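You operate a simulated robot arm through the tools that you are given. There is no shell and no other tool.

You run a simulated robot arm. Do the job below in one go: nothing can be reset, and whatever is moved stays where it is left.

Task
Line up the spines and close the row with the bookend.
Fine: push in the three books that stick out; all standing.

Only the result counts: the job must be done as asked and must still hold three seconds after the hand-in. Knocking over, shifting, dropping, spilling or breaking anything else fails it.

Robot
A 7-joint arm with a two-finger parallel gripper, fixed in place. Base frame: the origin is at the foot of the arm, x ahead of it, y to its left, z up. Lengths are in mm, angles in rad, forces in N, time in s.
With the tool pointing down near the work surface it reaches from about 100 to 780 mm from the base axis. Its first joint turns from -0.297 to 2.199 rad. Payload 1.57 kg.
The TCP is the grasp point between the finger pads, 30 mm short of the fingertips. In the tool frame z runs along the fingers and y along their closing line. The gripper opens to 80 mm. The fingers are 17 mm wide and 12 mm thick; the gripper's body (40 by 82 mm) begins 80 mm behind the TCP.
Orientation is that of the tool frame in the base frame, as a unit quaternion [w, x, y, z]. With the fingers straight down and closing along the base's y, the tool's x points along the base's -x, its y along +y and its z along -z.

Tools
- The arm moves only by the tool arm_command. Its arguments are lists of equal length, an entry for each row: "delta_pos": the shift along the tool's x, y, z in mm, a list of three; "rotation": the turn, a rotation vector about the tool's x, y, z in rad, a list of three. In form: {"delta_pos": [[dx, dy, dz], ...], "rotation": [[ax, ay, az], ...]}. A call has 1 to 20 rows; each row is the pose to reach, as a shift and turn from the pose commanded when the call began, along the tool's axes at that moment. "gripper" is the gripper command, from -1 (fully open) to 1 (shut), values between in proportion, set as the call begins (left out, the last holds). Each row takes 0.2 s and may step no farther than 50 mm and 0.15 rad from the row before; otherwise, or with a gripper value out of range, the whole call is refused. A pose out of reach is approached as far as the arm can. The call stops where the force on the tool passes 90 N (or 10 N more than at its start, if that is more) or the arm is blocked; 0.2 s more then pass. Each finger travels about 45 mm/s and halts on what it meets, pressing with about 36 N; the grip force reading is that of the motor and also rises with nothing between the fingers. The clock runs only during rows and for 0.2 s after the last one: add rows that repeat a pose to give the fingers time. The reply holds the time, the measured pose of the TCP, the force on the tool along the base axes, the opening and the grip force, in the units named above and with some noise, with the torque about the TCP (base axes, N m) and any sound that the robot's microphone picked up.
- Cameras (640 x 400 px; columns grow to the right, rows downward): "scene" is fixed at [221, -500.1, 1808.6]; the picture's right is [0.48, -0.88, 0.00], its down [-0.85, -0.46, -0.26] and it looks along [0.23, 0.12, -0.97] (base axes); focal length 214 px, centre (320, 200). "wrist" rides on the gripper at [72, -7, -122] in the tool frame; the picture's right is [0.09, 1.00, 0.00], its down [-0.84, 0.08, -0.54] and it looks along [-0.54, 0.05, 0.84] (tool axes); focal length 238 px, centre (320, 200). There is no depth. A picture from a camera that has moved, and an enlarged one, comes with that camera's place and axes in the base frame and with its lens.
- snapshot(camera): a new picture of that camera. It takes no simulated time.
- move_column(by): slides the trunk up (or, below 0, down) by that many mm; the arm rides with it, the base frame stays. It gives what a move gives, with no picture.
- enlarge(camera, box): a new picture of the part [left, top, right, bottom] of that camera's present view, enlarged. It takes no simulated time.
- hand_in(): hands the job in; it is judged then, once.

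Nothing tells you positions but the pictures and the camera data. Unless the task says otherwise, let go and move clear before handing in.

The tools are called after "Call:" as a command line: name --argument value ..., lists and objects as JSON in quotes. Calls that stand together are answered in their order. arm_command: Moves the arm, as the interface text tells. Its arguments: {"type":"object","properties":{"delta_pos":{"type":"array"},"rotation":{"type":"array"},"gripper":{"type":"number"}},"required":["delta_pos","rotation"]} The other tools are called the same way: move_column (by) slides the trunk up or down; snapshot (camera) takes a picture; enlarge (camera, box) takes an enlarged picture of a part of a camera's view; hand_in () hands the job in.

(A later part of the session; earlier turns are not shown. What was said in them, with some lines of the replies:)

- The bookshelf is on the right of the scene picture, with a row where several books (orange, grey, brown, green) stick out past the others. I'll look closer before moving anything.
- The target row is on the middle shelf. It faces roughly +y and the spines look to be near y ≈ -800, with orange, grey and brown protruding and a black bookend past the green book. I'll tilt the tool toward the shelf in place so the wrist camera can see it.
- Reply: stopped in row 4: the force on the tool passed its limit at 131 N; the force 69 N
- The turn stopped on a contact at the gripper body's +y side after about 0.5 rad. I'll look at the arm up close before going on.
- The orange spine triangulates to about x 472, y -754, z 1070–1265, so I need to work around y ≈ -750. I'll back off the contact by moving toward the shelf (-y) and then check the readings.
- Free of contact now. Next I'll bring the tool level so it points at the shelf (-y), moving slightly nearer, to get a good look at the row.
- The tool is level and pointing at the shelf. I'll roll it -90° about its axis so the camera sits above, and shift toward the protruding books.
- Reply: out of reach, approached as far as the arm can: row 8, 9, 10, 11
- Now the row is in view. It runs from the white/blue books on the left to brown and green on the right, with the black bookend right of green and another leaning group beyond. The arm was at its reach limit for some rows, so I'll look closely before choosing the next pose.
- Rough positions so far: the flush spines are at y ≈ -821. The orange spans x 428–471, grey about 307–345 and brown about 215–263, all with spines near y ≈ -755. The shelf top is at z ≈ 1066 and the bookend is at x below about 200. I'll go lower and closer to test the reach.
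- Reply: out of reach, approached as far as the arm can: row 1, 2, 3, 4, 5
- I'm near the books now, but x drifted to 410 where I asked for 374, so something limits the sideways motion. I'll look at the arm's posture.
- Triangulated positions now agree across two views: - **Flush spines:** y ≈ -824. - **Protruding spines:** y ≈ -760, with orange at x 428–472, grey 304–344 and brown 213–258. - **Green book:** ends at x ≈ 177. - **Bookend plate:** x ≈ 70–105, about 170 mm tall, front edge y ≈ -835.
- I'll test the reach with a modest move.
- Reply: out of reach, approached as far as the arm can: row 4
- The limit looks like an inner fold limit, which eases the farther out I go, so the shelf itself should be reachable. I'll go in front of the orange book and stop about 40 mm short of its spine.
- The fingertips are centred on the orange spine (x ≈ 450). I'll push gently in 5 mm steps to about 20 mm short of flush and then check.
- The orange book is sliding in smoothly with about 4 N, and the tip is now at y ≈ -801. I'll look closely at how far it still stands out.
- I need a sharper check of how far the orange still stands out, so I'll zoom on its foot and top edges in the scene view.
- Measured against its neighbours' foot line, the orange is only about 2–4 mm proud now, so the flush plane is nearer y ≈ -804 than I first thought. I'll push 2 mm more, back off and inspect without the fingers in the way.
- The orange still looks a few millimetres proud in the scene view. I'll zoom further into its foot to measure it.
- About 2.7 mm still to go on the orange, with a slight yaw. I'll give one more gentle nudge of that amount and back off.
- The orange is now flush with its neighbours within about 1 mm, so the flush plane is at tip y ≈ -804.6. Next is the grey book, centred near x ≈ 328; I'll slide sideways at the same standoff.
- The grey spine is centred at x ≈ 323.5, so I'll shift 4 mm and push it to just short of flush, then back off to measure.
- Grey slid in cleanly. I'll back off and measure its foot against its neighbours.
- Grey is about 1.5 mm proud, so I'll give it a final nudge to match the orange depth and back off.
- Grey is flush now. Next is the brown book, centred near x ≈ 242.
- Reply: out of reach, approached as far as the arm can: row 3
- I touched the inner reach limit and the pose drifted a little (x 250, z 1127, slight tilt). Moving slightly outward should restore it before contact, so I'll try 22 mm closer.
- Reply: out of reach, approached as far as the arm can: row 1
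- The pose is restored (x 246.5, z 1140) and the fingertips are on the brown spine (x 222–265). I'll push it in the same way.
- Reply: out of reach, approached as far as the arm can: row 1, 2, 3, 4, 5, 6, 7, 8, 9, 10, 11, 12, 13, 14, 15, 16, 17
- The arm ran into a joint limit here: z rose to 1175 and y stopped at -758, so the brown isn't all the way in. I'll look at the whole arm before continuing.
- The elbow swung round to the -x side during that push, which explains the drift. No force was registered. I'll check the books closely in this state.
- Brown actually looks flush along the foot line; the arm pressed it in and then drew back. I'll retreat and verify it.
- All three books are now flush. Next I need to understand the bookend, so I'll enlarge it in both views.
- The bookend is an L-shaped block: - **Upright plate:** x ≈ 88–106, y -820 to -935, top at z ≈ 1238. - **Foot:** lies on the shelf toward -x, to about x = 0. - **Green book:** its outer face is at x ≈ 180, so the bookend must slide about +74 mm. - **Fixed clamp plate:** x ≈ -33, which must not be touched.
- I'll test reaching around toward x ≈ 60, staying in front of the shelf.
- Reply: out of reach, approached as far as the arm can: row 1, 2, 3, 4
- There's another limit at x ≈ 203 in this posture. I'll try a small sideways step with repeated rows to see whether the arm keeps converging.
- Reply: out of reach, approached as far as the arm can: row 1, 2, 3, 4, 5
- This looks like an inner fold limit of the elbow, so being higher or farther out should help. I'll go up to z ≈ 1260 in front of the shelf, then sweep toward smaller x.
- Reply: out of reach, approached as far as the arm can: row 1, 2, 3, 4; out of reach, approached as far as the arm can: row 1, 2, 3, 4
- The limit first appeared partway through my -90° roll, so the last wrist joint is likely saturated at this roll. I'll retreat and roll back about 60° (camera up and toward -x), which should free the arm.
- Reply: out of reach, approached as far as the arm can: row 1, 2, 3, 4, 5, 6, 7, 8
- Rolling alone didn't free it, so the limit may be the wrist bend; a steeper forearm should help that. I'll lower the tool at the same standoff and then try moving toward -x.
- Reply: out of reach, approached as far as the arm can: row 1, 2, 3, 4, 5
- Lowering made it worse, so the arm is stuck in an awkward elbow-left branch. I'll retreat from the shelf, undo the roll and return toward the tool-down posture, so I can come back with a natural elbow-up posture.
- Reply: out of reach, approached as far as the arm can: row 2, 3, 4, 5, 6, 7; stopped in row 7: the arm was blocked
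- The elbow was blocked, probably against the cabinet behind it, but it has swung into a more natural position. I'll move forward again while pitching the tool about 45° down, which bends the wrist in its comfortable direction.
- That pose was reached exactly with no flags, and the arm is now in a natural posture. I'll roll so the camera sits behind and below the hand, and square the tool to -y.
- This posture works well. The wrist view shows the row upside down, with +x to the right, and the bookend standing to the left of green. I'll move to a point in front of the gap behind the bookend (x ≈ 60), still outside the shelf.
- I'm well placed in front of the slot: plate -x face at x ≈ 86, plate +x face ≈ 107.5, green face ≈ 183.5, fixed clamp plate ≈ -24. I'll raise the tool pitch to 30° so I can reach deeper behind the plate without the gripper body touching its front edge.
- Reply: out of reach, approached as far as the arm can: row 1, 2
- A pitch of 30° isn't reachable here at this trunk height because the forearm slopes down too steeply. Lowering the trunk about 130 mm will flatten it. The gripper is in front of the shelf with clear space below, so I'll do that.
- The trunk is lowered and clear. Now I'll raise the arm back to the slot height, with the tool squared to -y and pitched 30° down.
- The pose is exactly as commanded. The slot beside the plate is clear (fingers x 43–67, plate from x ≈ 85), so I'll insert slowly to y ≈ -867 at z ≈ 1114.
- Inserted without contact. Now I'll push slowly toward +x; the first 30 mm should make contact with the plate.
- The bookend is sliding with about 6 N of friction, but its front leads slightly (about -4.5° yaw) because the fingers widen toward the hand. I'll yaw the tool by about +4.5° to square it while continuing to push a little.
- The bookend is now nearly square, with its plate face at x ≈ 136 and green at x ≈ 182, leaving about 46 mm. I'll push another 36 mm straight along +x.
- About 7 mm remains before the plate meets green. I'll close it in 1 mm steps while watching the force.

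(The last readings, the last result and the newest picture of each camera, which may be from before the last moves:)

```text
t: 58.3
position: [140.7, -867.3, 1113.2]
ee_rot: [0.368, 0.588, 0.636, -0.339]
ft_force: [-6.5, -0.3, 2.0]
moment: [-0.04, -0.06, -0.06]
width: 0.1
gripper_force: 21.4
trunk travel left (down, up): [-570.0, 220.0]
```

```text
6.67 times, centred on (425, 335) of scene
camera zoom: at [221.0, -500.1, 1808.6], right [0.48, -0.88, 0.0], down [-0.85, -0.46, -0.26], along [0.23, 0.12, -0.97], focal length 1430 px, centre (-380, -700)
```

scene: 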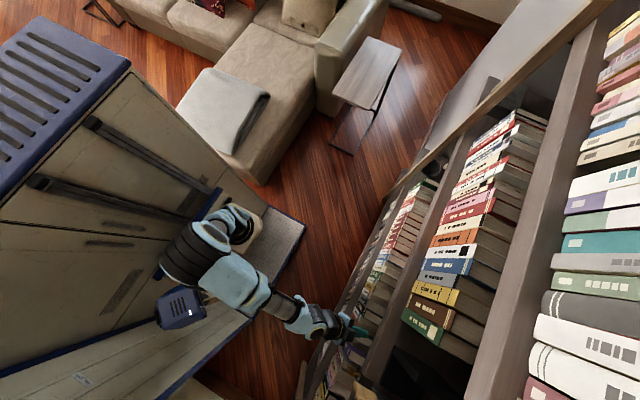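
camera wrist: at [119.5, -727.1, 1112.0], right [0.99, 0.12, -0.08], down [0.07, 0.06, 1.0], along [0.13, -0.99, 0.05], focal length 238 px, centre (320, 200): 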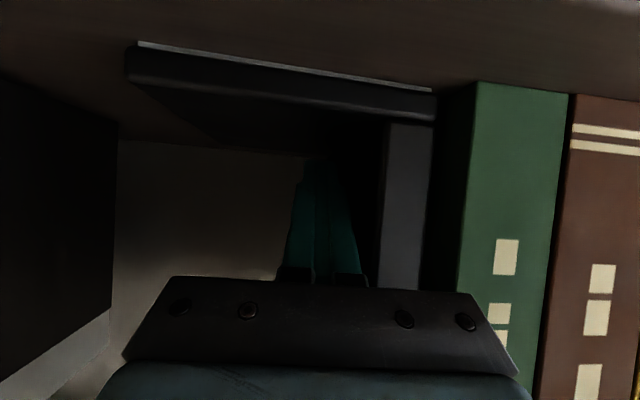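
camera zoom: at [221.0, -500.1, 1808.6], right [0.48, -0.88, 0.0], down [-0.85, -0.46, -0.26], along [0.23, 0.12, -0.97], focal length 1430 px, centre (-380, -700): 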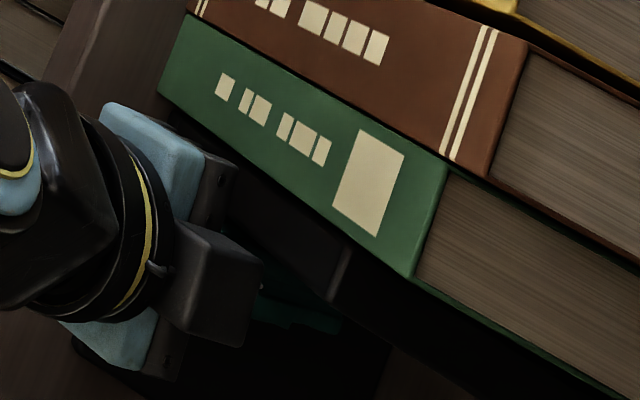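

Call:
arm_command --delta_pos '[[-0.04, 1, 0.07], [-0.08, 2, 0.14], [-0.1, 2.5, 0.17], [-0.1, 2.5, 0.17]]' --rotation '[[0, 0, 0], [0, 0, 0], [0, 0, 0], [0, 0, 0]]'

Call:
enlarge --camera "wrist" --box '[340, 60, 580, 260]'

Call:
enlarge --camera "scene" --box '[400, 305, 450, 365]'

```text
t: 59.3
position: [143.1, -867.3, 1113.5]
ee_rot: [0.367, 0.589, 0.635, -0.34]
ft_force: [-7.0, -0.5, -0.8]
moment: [-0.01, -0.02, -0.08]
width: 0.1
gripper_force: 21.6
trunk travel left (down, up): [-570.0, 220.0]
```

```text
2.00 times, centred on (460, 160) of wrist
camera zoom: at [126.7, -726.8, 1112.0], right [0.99, 0.12, -0.08], down [0.07, 0.06, 1.0], along [0.13, -0.99, 0.05], focal length 477 px, centre (40, 280)
```

zoom: 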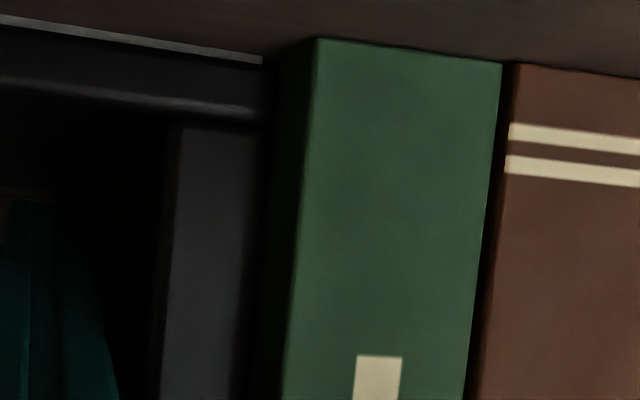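

```text
6.67 times, centred on (425, 335) of scene
camera zoom: at [221.0, -500.1, 1808.6], right [0.48, -0.88, 0.0], down [-0.85, -0.46, -0.26], along [0.23, 0.12, -0.97], focal length 1430 px, centre (-380, -700)
```

zoom: 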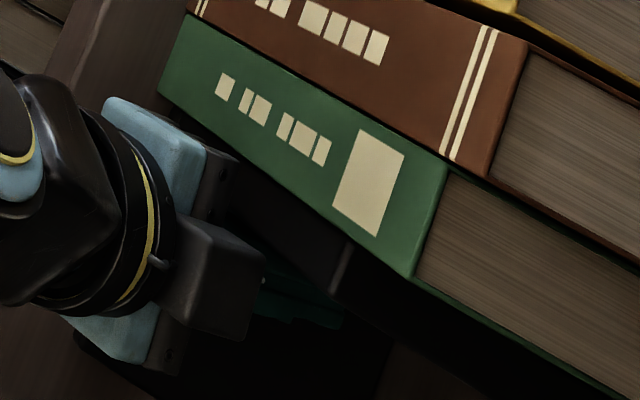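

The estimated gap is near zero now and green hasn't moved. I'll advance another 1.5 mm and check for contact.

Call:
arm_command --delta_pos '[[-0.03, 0.75, 0.05], [-0.06, 1.5, 0.1], [-0.06, 1.5, 0.1]]' --rotation '[[0, 0, 0], [0, 0, 0], [0, 0, 0]]'

Call:
enlarge --camera "wrist" --box '[340, 60, 580, 260]'

Call:
enlarge --camera "scene" --box '[400, 295, 450, 355]'

```text
t: 60.1
position: [143.4, -868.1, 1114.8]
ee_rot: [0.368, 0.588, 0.636, -0.338]
ft_force: [-8.8, 1.2, -1.5]
moment: [0.02, -0.1, 0.03]
width: 0.1
gripper_force: 21.0
trunk travel left (down, up): [-570.0, 220.0]
```

```text
2.00 times, centred on (460, 160) of wrist
camera zoom: at [128.0, -726.8, 1112.3], right [0.99, 0.12, -0.08], down [0.07, 0.06, 1.0], along [0.13, -0.99, 0.05], focal length 477 px, centre (40, 280)
```

zoom: 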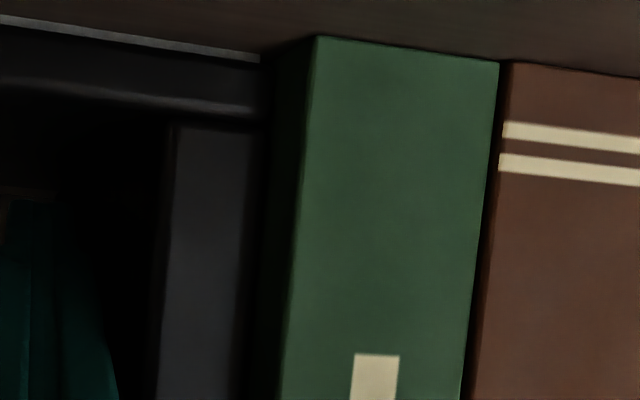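

```text
6.67 times, centred on (425, 325) of scene
camera zoom: at [221.0, -500.1, 1808.6], right [0.48, -0.88, 0.0], down [-0.85, -0.46, -0.26], along [0.23, 0.12, -0.97], focal length 1430 px, centre (-380, -633)
```

zoom: 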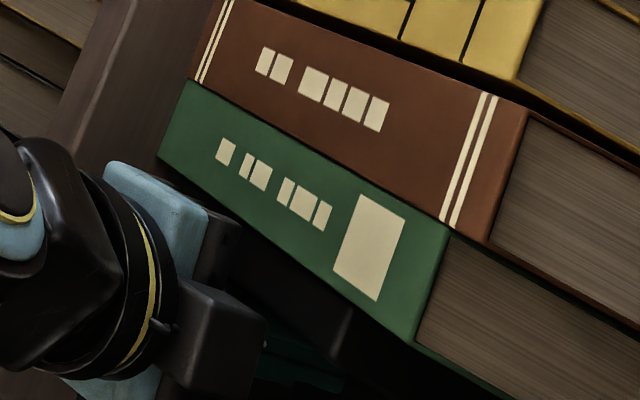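

Contact: the force rose to about 9 N and green has just begun to move. I'll add 2 mm to seat the plate fully against green and take up some of the slack beside the brown book.

Call:
arm_command --delta_pos '[[-0.03, 0.75, 0.05], [-0.06, 1.5, 0.1], [-0.08, 2, 0.14], [-0.08, 2, 0.14]]' --rotation '[[0, 0, 0], [0, 0, 0], [0, 0, 0], [0, 0, 0]]'

Call:
snapshot --camera "wrist"

Call:
enlarge --camera "scene" --box '[400, 295, 450, 355]'

Call:
enlarge --camera "scene" --box '[395, 265, 475, 365]'

```text
t: 61.1
position: [146.9, -869.2, 1114.7]
ee_rot: [0.368, 0.588, 0.636, -0.339]
ft_force: [-12.1, 0.5, 1.6]
moment: [0.0, -0.34, 0.3]
width: 0.1
gripper_force: 21.5
trunk travel left (down, up): [-570.0, 220.0]
```

```text
taken
camera wrist: at [130.0, -727.1, 1112.6], right [0.99, 0.12, -0.08], down [0.07, 0.06, 1.0], along [0.13, -0.99, 0.05], focal length 238 px, centre (320, 200)
```

wrist: 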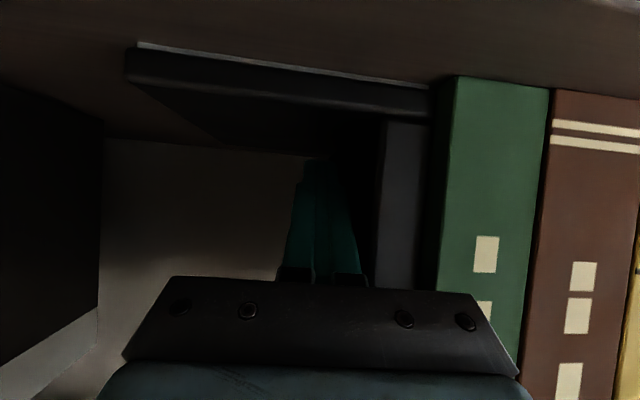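

```text
6.67 times, centred on (425, 325) of scene
camera zoom: at [221.0, -500.1, 1808.6], right [0.48, -0.88, 0.0], down [-0.85, -0.46, -0.26], along [0.23, 0.12, -0.97], focal length 1430 px, centre (-380, -633)
```

zoom: 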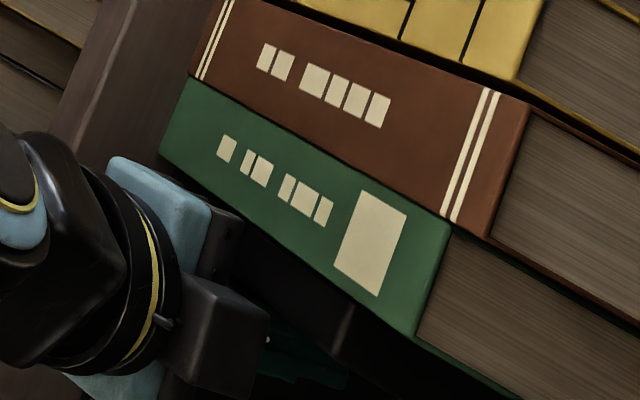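

```text
4.00 times, centred on (435, 315) of scene
camera zoom: at [221.0, -500.1, 1808.6], right [0.48, -0.88, 0.0], down [-0.85, -0.46, -0.26], along [0.23, 0.12, -0.97], focal length 858 px, centre (-140, -260)
```

zoom: 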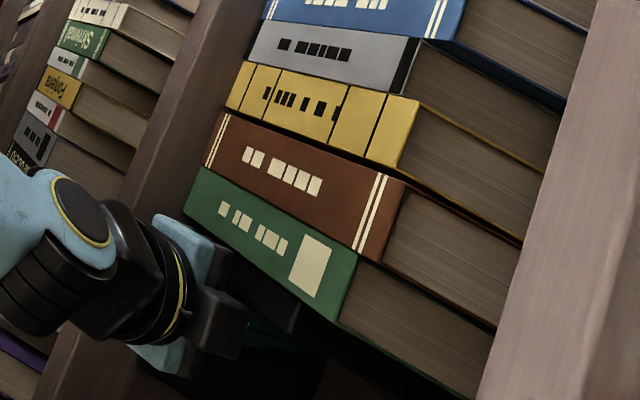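

The 12 N reading with extra moment suggests the gripper's body corner is brushing green's front edge. I'll stop here, ease off the plate and withdraw from the slot to inspect the result.

Call:
arm_command --delta_pos '[[0.16, -4, -0.3], [0.31, -8, -0.55], [12, -5.5, -30], [24, -3, -62], [35, -0.5, -92], [45.4, 1.9, -118.4]]' --rotation '[[0, 0, 0], [0, 0, 0], [0, 0, 0], [0, 0, 0], [0, 0, 0], [0, 0, 0]]'

Call:
snapshot --camera "wrist"

Call:
enlarge --camera "scene" --box '[385, 275, 475, 390]'

```text
t: 62.5
position: [138.0, -749.5, 1132.1]
ee_rot: [0.365, 0.588, 0.637, -0.339]
ft_force: [-0.9, -1.1, -1.0]
moment: [0.01, -0.03, 0.0]
width: 0.1
gripper_force: 21.0
out of reach, approached as far as the arm can: row 6
trunk travel left (down, up): [-570.0, 220.0]
```

```text
taken
camera wrist: at [122.0, -608.5, 1130.5], right [0.99, 0.13, -0.08], down [0.08, 0.05, 1.0], along [0.13, -0.99, 0.04], focal length 238 px, centre (320, 200)
```

wrist: 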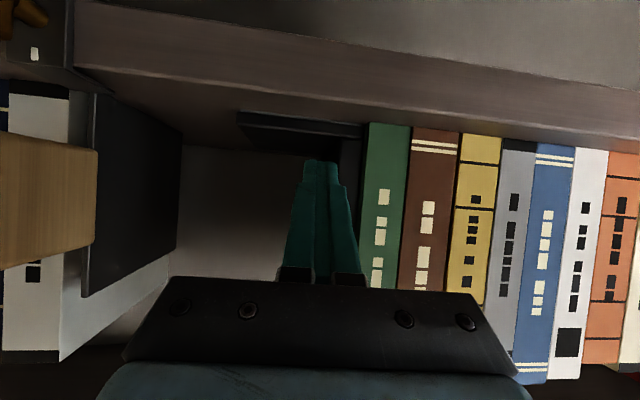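

```text
3.48 times, centred on (430, 332) of scene
camera zoom: at [221.0, -500.1, 1808.6], right [0.48, -0.88, 0.0], down [-0.85, -0.46, -0.26], along [0.23, 0.12, -0.97], focal length 746 px, centre (-63, -261)
```

zoom: 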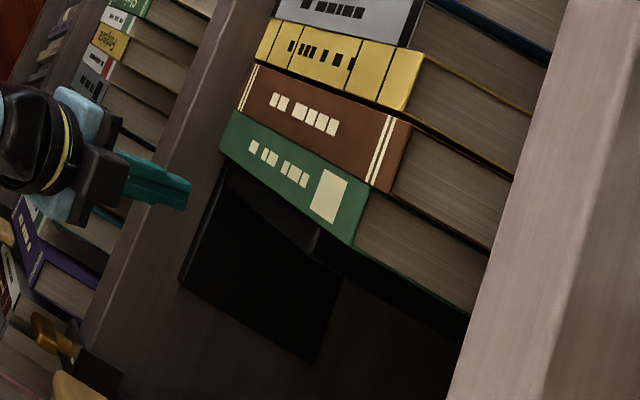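

Withdrawn cleanly. I'll look closely at the plate/green interface and the spine line.

Call:
enlarge --camera "wrist" --box '[220, 90, 480, 290]'

Call:
enlarge --camera "scene" --box '[400, 300, 450, 360]'

Call:
enlarge --camera "scene" --box '[405, 265, 440, 325]'

```text
2.00 times, centred on (350, 190) of wrist
camera zoom: at [122.0, -608.5, 1130.5], right [0.99, 0.13, -0.08], down [0.08, 0.05, 1.0], along [0.13, -0.99, 0.04], focal length 477 px, centre (260, 220)
```

zoom: 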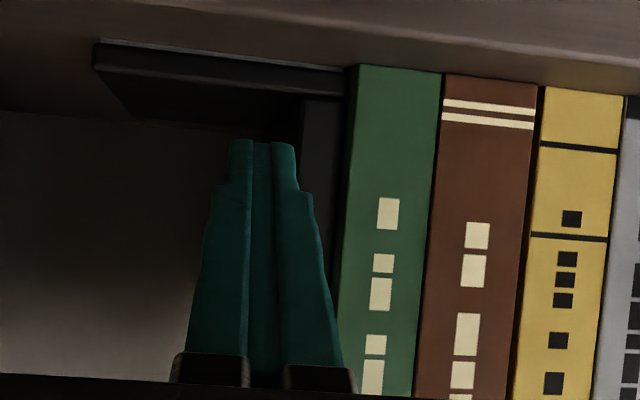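

```text
6.67 times, centred on (425, 330) of scene
camera zoom: at [221.0, -500.1, 1808.6], right [0.48, -0.88, 0.0], down [-0.85, -0.46, -0.26], along [0.23, 0.12, -0.97], focal length 1430 px, centre (-380, -667)
```

zoom: 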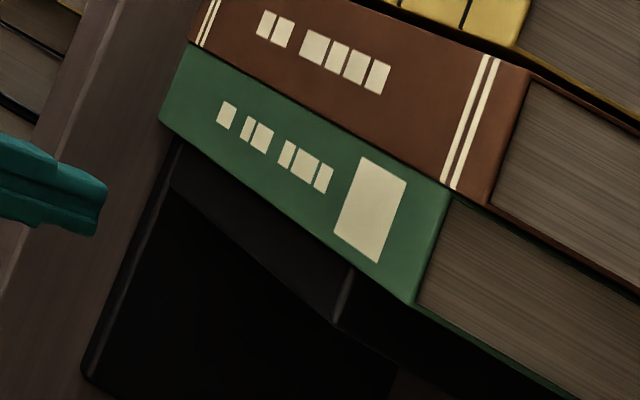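

```text
6.67 times, centred on (422, 295) of scene
camera zoom: at [221.0, -500.1, 1808.6], right [0.48, -0.88, 0.0], down [-0.85, -0.46, -0.26], along [0.23, 0.12, -0.97], focal length 1430 px, centre (-363, -433)
```

zoom: 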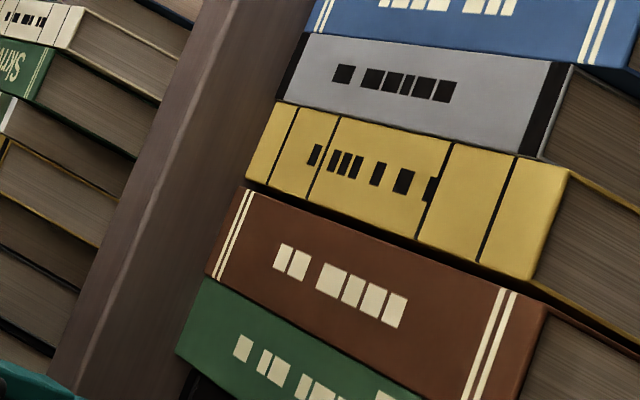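

Call:
enlarge --camera "scene" --box '[396, 308, 420, 332]'

Call:
enlarge --camera "scene" --box '[422, 328, 452, 358]'

Call:
enlarge --camera "wrist" --box '[330, 100, 410, 170]'

```text
16.00 times, centred on (408, 320) of scene
camera zoom: at [221.0, -500.1, 1808.6], right [0.48, -0.88, 0.0], down [-0.85, -0.46, -0.26], along [0.23, 0.12, -0.97], focal length 3432 px, centre (-1088, -1720)
```

zoom: 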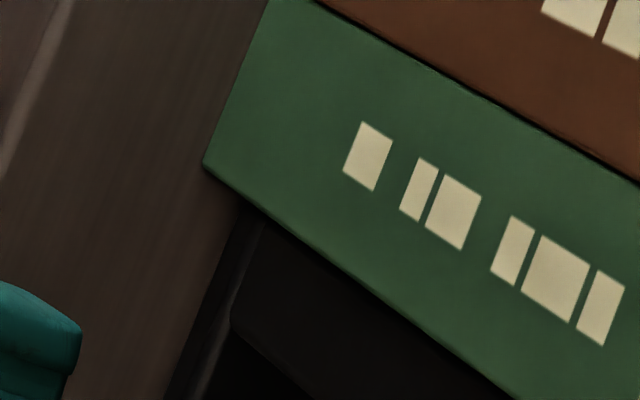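

```text
13.33 times, centred on (437, 343) of scene
camera zoom: at [221.0, -500.1, 1808.6], right [0.48, -0.88, 0.0], down [-0.85, -0.46, -0.26], along [0.23, 0.12, -0.97], focal length 2860 px, centre (-1240, -1707)
```

zoom: 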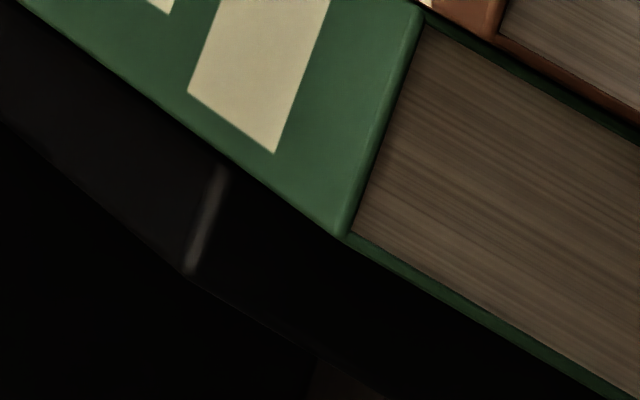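

```text
5.71 times, centred on (370, 135) of wrist
camera zoom: at [122.0, -608.5, 1130.5], right [0.99, 0.13, -0.08], down [0.08, 0.05, 1.0], along [0.13, -0.99, 0.04], focal length 1362 px, centre (34, 571)
```

zoom: 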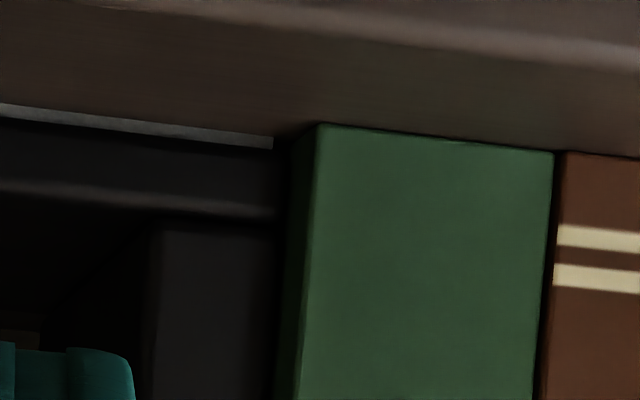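

A gap of about 2 mm seems to remain between plate and green because the gripper body touched green first. I'll re-enter less deep, so the body stays clear of the spines, and close that last bit with the fingers on the plate only.

Call:
arm_command --delta_pos '[[-3, -12, 8], [-10, -13, 27], [-17, -13.5, 46], [-24, -14, 65], [-30, -14, 82], [-35.4, -14.1, 97], [-35.4, -14.1, 97]]' --rotation '[[0, 0, 0], [0, 0, 0], [0, 0, 0], [0, 0, 0], [0, 0, 0], [0, 0, 0], [0, 0, 0]]'

Call:
snapshot --camera "wrist"

```text
t: 64.1
position: [133.1, -852.2, 1115.6]
ee_rot: [0.367, 0.588, 0.635, -0.34]
ft_force: [-0.2, -0.5, 0.0]
moment: [0.02, 0.01, -0.02]
width: 0.0
gripper_force: 21.7
trunk travel left (down, up): [-570.0, 220.0]
```

```text
taken
camera wrist: at [116.1, -710.8, 1112.8], right [0.99, 0.12, -0.08], down [0.07, 0.06, 1.0], along [0.13, -0.99, 0.05], focal length 238 px, centre (320, 200)
```

wrist: 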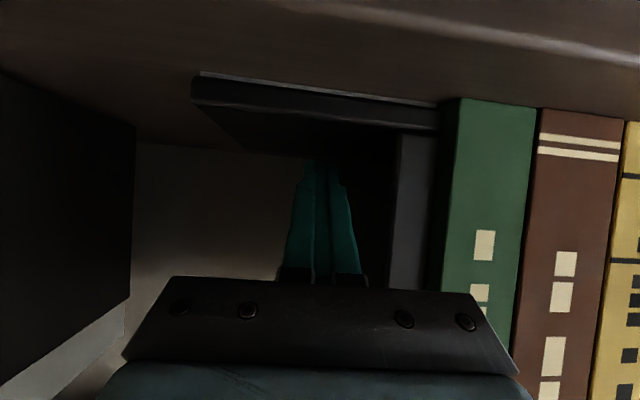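

In place with no contact. I'll advance along +x to just about touch the plate, then continue in small steps.

Call:
arm_command --delta_pos '[[-0.2, 5, 0.34], [-0.4, 9, 0.6], [-0.5, 12, 0.8], [-0.55, 14, 0.95], [-0.55, 14, 0.95]]' --rotation '[[0, 0, 0], [0, 0, 0], [0, 0, 0], [0, 0, 0], [0, 0, 0]]'

Call:
arm_command --delta_pos '[[-0.03, 0.7, 0.05], [-0.06, 1.5, 0.1], [-0.06, 1.5, 0.1]]' --rotation '[[0, 0, 0], [0, 0, 0], [0, 0, 0]]'

Call:
enlarge --camera "wrist" --box '[340, 60, 580, 260]'

Call:
enlarge --camera "scene" --box '[400, 300, 450, 360]'

```text
t: 65.3
position: [146.4, -851.2, 1114.8]
ee_rot: [0.367, 0.588, 0.635, -0.34]
ft_force: [-2.4, 0.2, -0.7]
moment: [-0.04, -0.01, 0.03]
width: 0.0
gripper_force: 21.7
trunk travel left (down, up): [-570.0, 220.0]
```

```text
t: 66.1
position: [146.8, -851.8, 1115.7]
ee_rot: [0.367, 0.588, 0.636, -0.339]
ft_force: [-10.0, -2.2, -0.1]
moment: [0.06, -0.18, 0.02]
width: 0.0
gripper_force: 21.5
trunk travel left (down, up): [-570.0, 220.0]
```

```text
2.00 times, centred on (460, 160) of wrist
camera zoom: at [130.5, -710.6, 1112.9], right [0.99, 0.12, -0.08], down [0.07, 0.06, 1.0], along [0.13, -0.99, 0.05], focal length 477 px, centre (40, 280)
```

zoom: 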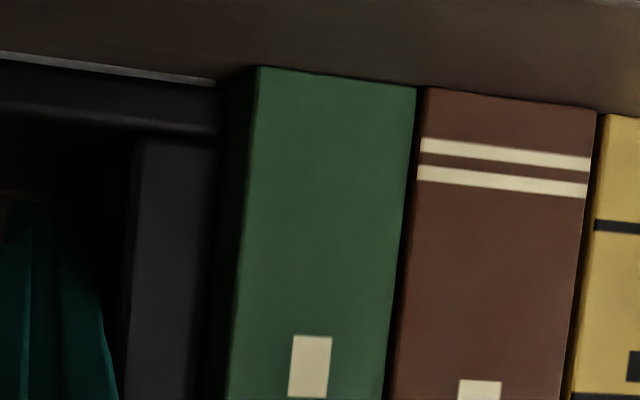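

```text
6.67 times, centred on (425, 330) of scene
camera zoom: at [221.0, -500.1, 1808.6], right [0.48, -0.88, 0.0], down [-0.85, -0.46, -0.26], along [0.23, 0.12, -0.97], focal length 1430 px, centre (-380, -667)
```

zoom: 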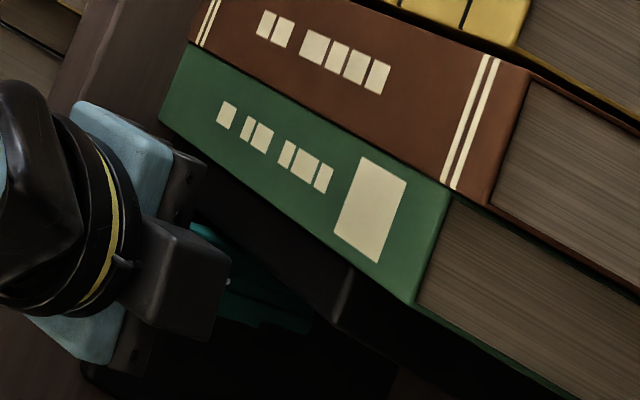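

Call:
arm_command --delta_pos '[[-0.03, 0.75, 0.05], [-0.06, 1.5, 0.1], [-0.06, 1.5, 0.1]]' --rotation '[[0, 0, 0], [0, 0, 0], [0, 0, 0]]'

Call:
enlarge --camera "wrist" --box '[340, 60, 580, 260]'

Call:
enlarge --camera "scene" --box '[400, 300, 450, 360]'

```text
t: 66.9
position: [148.8, -850.6, 1115.1]
ee_rot: [0.367, 0.588, 0.636, -0.339]
ft_force: [-11.1, 1.3, 0.1]
moment: [0.0, -0.16, 0.01]
width: 0.0
gripper_force: 21.8
trunk travel left (down, up): [-570.0, 220.0]
```

```text
2.00 times, centred on (460, 160) of wrist
camera zoom: at [133.0, -710.5, 1113.0], right [0.99, 0.12, -0.08], down [0.07, 0.06, 1.0], along [0.13, -0.99, 0.05], focal length 477 px, centre (40, 280)
```

zoom: 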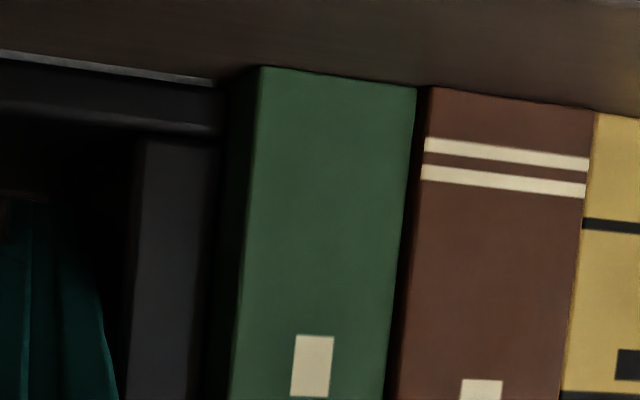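

```text
6.67 times, centred on (425, 330) of scene
camera zoom: at [221.0, -500.1, 1808.6], right [0.48, -0.88, 0.0], down [-0.85, -0.46, -0.26], along [0.23, 0.12, -0.97], focal length 1430 px, centre (-380, -667)
```

zoom: 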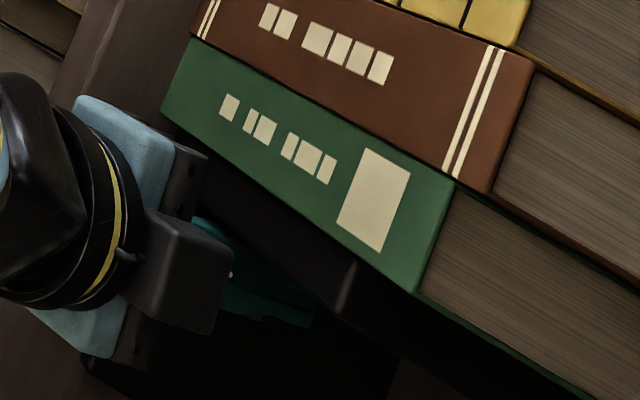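

Green and brown now move with the plate, so contact is confirmed, and the slack beside yellow has almost closed. I'll ease the fingers off the plate and withdraw.

Call:
arm_command --delta_pos '[[0.16, -4, -0.3], [0.47, -12, -0.82], [0.47, -12, -0.82], [8, -10, -22], [17, -8.5, -44], [25, -6.5, -66], [32, -4.8, -87]]' --rotation '[[0, 0, 0], [0, 0, 0], [0, 0, 0], [0, 0, 0], [0, 0, 0], [0, 0, 0], [0, 0, 0]]'

Call:
snapshot --camera "wrist"

Call:
enlarge --camera "scene" --box '[395, 265, 455, 345]'

Call:
enlarge --camera "scene" --box '[396, 300, 426, 335]'

```text
t: 68.5
position: [137.3, -766.1, 1128.0]
ee_rot: [0.366, 0.588, 0.636, -0.339]
ft_force: [1.2, 0.3, -0.3]
moment: [0.01, -0.01, 0.0]
width: 0.3
gripper_force: 21.3
out of reach, approached as far as the arm can: row 7
trunk travel left (down, up): [-570.0, 220.0]
```

```text
taken
camera wrist: at [122.3, -625.0, 1127.6], right [0.99, 0.12, -0.08], down [0.07, 0.05, 1.0], along [0.13, -0.99, 0.04], focal length 238 px, centre (320, 200)
```

wrist: 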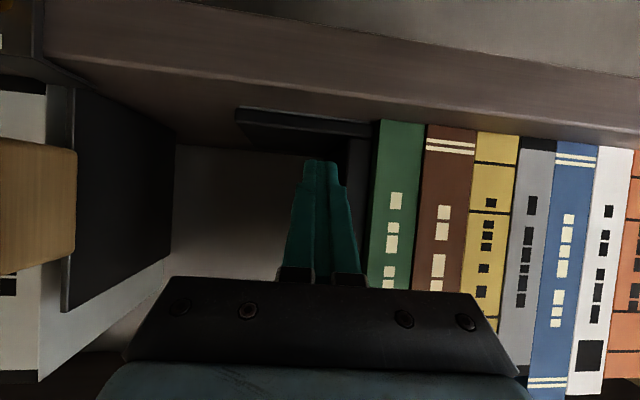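

```text
5.00 times, centred on (425, 305) of scene
camera zoom: at [221.0, -500.1, 1808.6], right [0.48, -0.88, 0.0], down [-0.85, -0.46, -0.26], along [0.23, 0.12, -0.97], focal length 1072 px, centre (-205, -325)
```

zoom: 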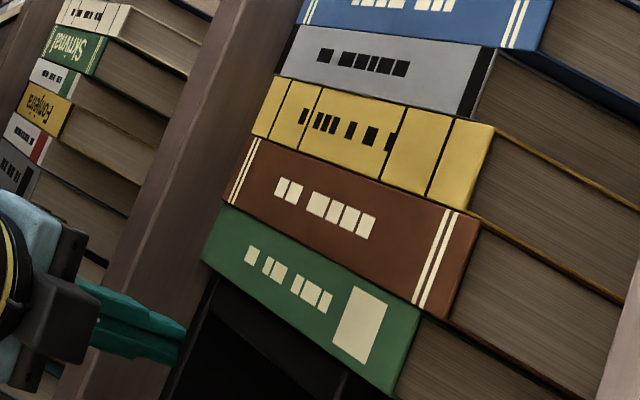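

```text
11.43 times, centred on (411, 318) of scene
camera zoom: at [221.0, -500.1, 1808.6], right [0.48, -0.88, 0.0], down [-0.85, -0.46, -0.26], along [0.23, 0.12, -0.97], focal length 2451 px, centre (-720, -1143)
```

zoom: 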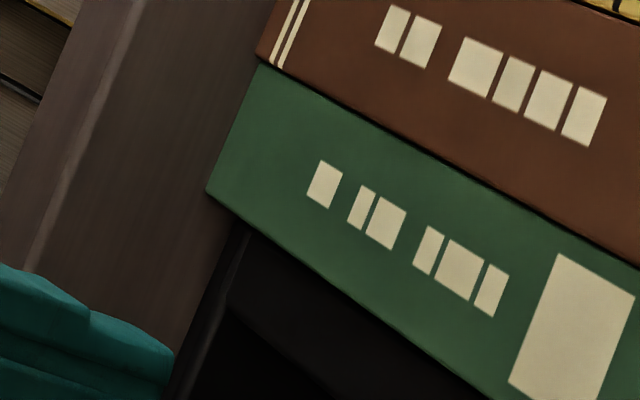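

The brown/yellow slack is closed and the plate sits against green. I'll check the spine line precisely with tighter zooms.

Call:
enlarge --camera "scene" --box '[400, 272, 430, 322]'

Call:
enlarge --camera "scene" --box '[415, 225, 445, 275]'

Call:
enlarge --camera "wrist" --box '[340, 90, 640, 260]'

```text
8.00 times, centred on (415, 297) of scene
camera zoom: at [221.0, -500.1, 1808.6], right [0.48, -0.88, 0.0], down [-0.85, -0.46, -0.26], along [0.23, 0.12, -0.97], focal length 1716 px, centre (-440, -576)
```

zoom: 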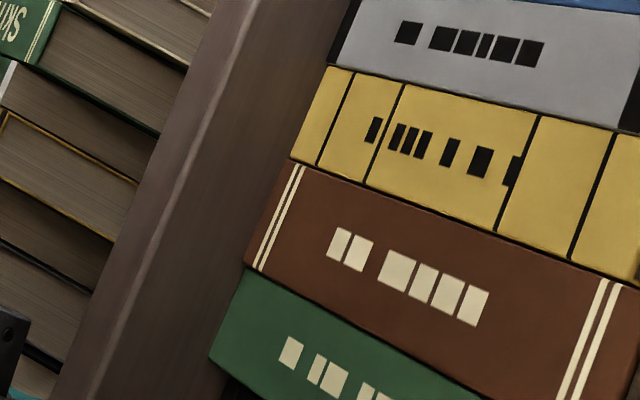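

```text
8.00 times, centred on (430, 250) of scene
camera zoom: at [221.0, -500.1, 1808.6], right [0.48, -0.88, 0.0], down [-0.85, -0.46, -0.26], along [0.23, 0.12, -0.97], focal length 1716 px, centre (-560, -200)
```

zoom: 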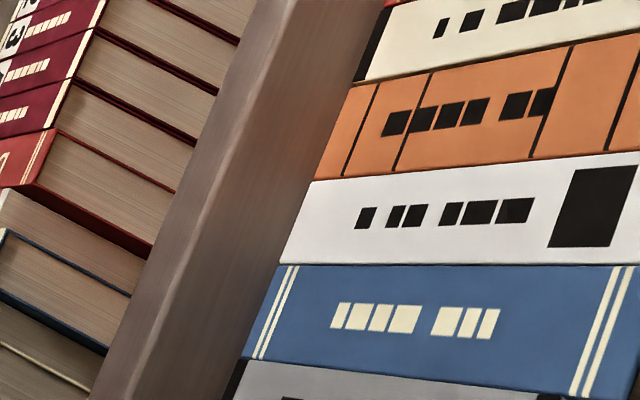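

```text
2.13 times, centred on (490, 175) of wrist
camera zoom: at [122.3, -625.0, 1127.6], right [0.99, 0.12, -0.08], down [0.07, 0.05, 1.0], along [0.13, -0.99, 0.04], focal length 508 px, centre (-43, 253)
```

zoom: 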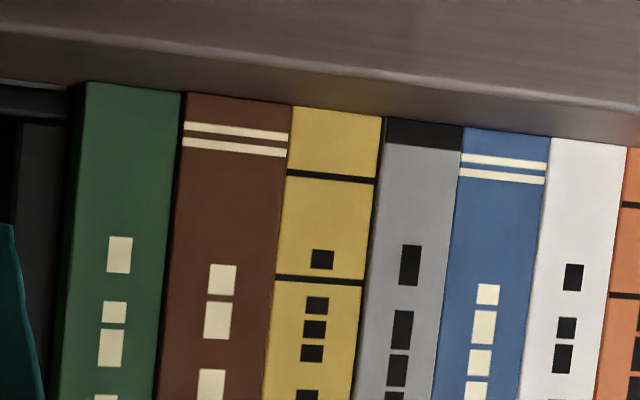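

The spine feet are collinear within about 1.5 mm, and the bookend sits against green. Now I'll move the arm clear of the shelf, pitching the tool down as it retracts so it stays within reach.

Call:
arm_command --delta_pos '[[1, 2.4, -34], [2.3, 4.8, -68], [3.4, 7.1, -102], [4.6, 9.5, -136], [5.7, 11.8, -169.5]]' --rotation '[[0, 0.06, 0], [0, 0.14, 0], [0, 0.23, 0], [0, 0.32, 0], [0, 0.4, 0]]'

Call:
snapshot --camera "scene"

Call:
snapshot --camera "wrist"

```text
t: 69.7
position: [137.3, -614.6, 1209.4]
ee_rot: [0.233, 0.643, 0.697, -0.215]
ft_force: [0.2, -0.8, 0.1]
moment: [0.02, -0.02, 0.01]
width: 0.1
gripper_force: 21.3
trunk travel left (down, up): [-570.0, 220.0]
```

```text
taken
```

scene: 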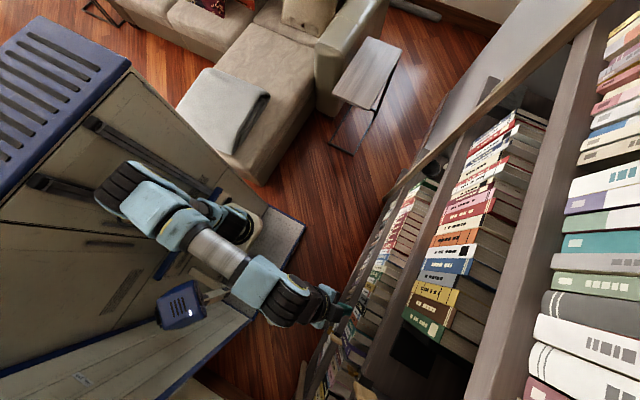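

```text
taken
camera wrist: at [123.1, -485.2, 1263.7], right [0.99, 0.15, -0.06], down [0.1, -0.34, 0.94], along [0.12, -0.93, -0.35], focal length 238 px, centre (320, 200)
```

wrist: 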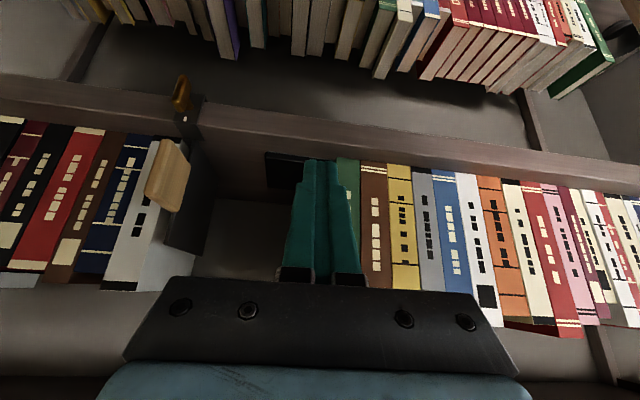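

The arm is clear. I'll do a last verification of the row, the bookend and the neighbouring group.

Call:
enlarge --camera "wrist" --box '[240, 130, 640, 340]'

Call:
enlarge --camera "scene" --box '[370, 290, 480, 400]'

Call:
enlarge --camera "scene" --box '[400, 100, 560, 300]'

```text
1.60 times, centred on (440, 235) of wrist
camera zoom: at [123.1, -485.2, 1263.7], right [0.99, 0.15, -0.06], down [0.1, -0.34, 0.94], along [0.12, -0.93, -0.35], focal length 381 px, centre (128, 144)
```

zoom: 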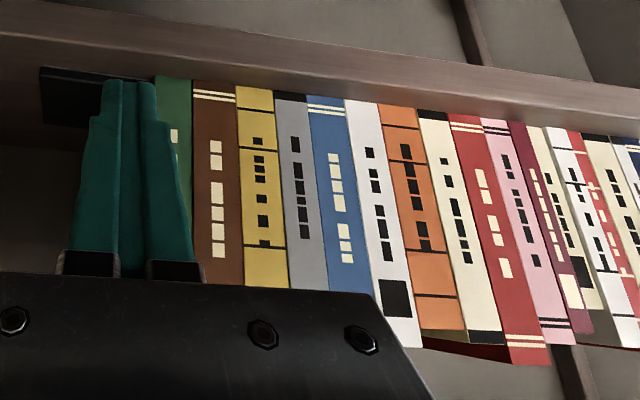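

```text
3.64 times, centred on (425, 345) of scene
camera zoom: at [221.0, -500.1, 1808.6], right [0.48, -0.88, 0.0], down [-0.85, -0.46, -0.26], along [0.23, 0.12, -0.97], focal length 780 px, centre (-62, -327)
```

zoom: 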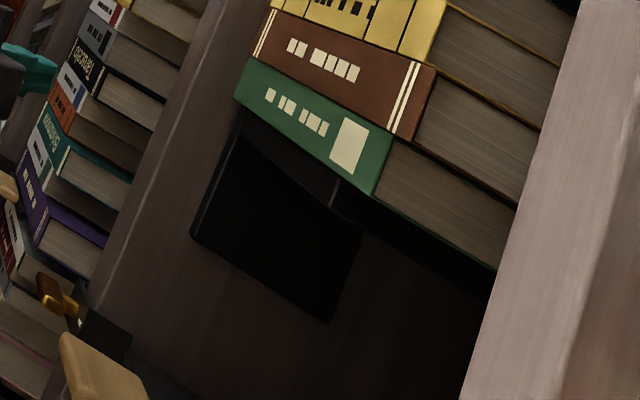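

```text
2.00 times, centred on (480, 200) of scene
camera zoom: at [221.0, -500.1, 1808.6], right [0.48, -0.88, 0.0], down [-0.85, -0.46, -0.26], along [0.23, 0.12, -0.97], focal length 429 px, centre (0, 200)
```

zoom: 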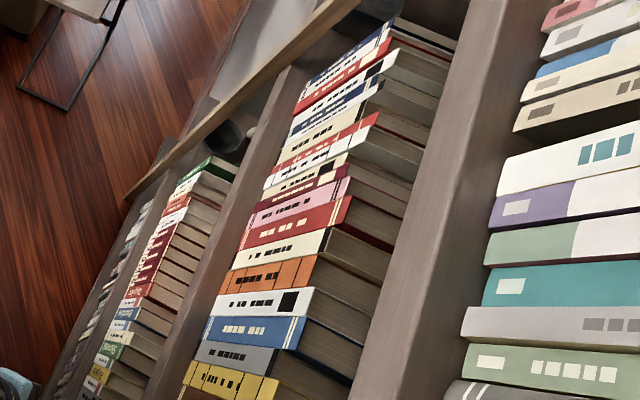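

The wrist and scene views agree. Orange, grey and brown are in line with the other spines to within about 1.5 mm, every book is upright, and the bookend stands square against the green book. The gripper is well clear and the clamp and the other group look untouched, so I'm handing in.

Call:
hand_in

```text
The job is handed in.
```

The row is lined up and closed, and I've handed the job in; I haven't seen a verdict.

- **Books:** I pushed in the orange, grey and brown books. In the last pictures all the spines line up to within about 1.5 mm, and every book is standing.
- **Bookend:** I slid it about 75 mm along the shelf until it pressed on the green end book. It sits nearly square, within about 1°.
- **Small shift:** pressing the bookend home moved the green and brown books a few millimetres along the row. This closed a gap of about 6 mm that was there between brown and yellow at the start. While I was doing this, the gripper's body briefly touched the green book's front edge.
- **Everything else:** the fixed clamp, the leaning books beyond it and the other shelves look untouched.
- **Arm:** it bumped into something twice on the way, away from the books: once at the gripper at the start, and once at the elbow, probably on the cabinet. It ended clear of the shelf, with the trunk 130 mm lower than it started.
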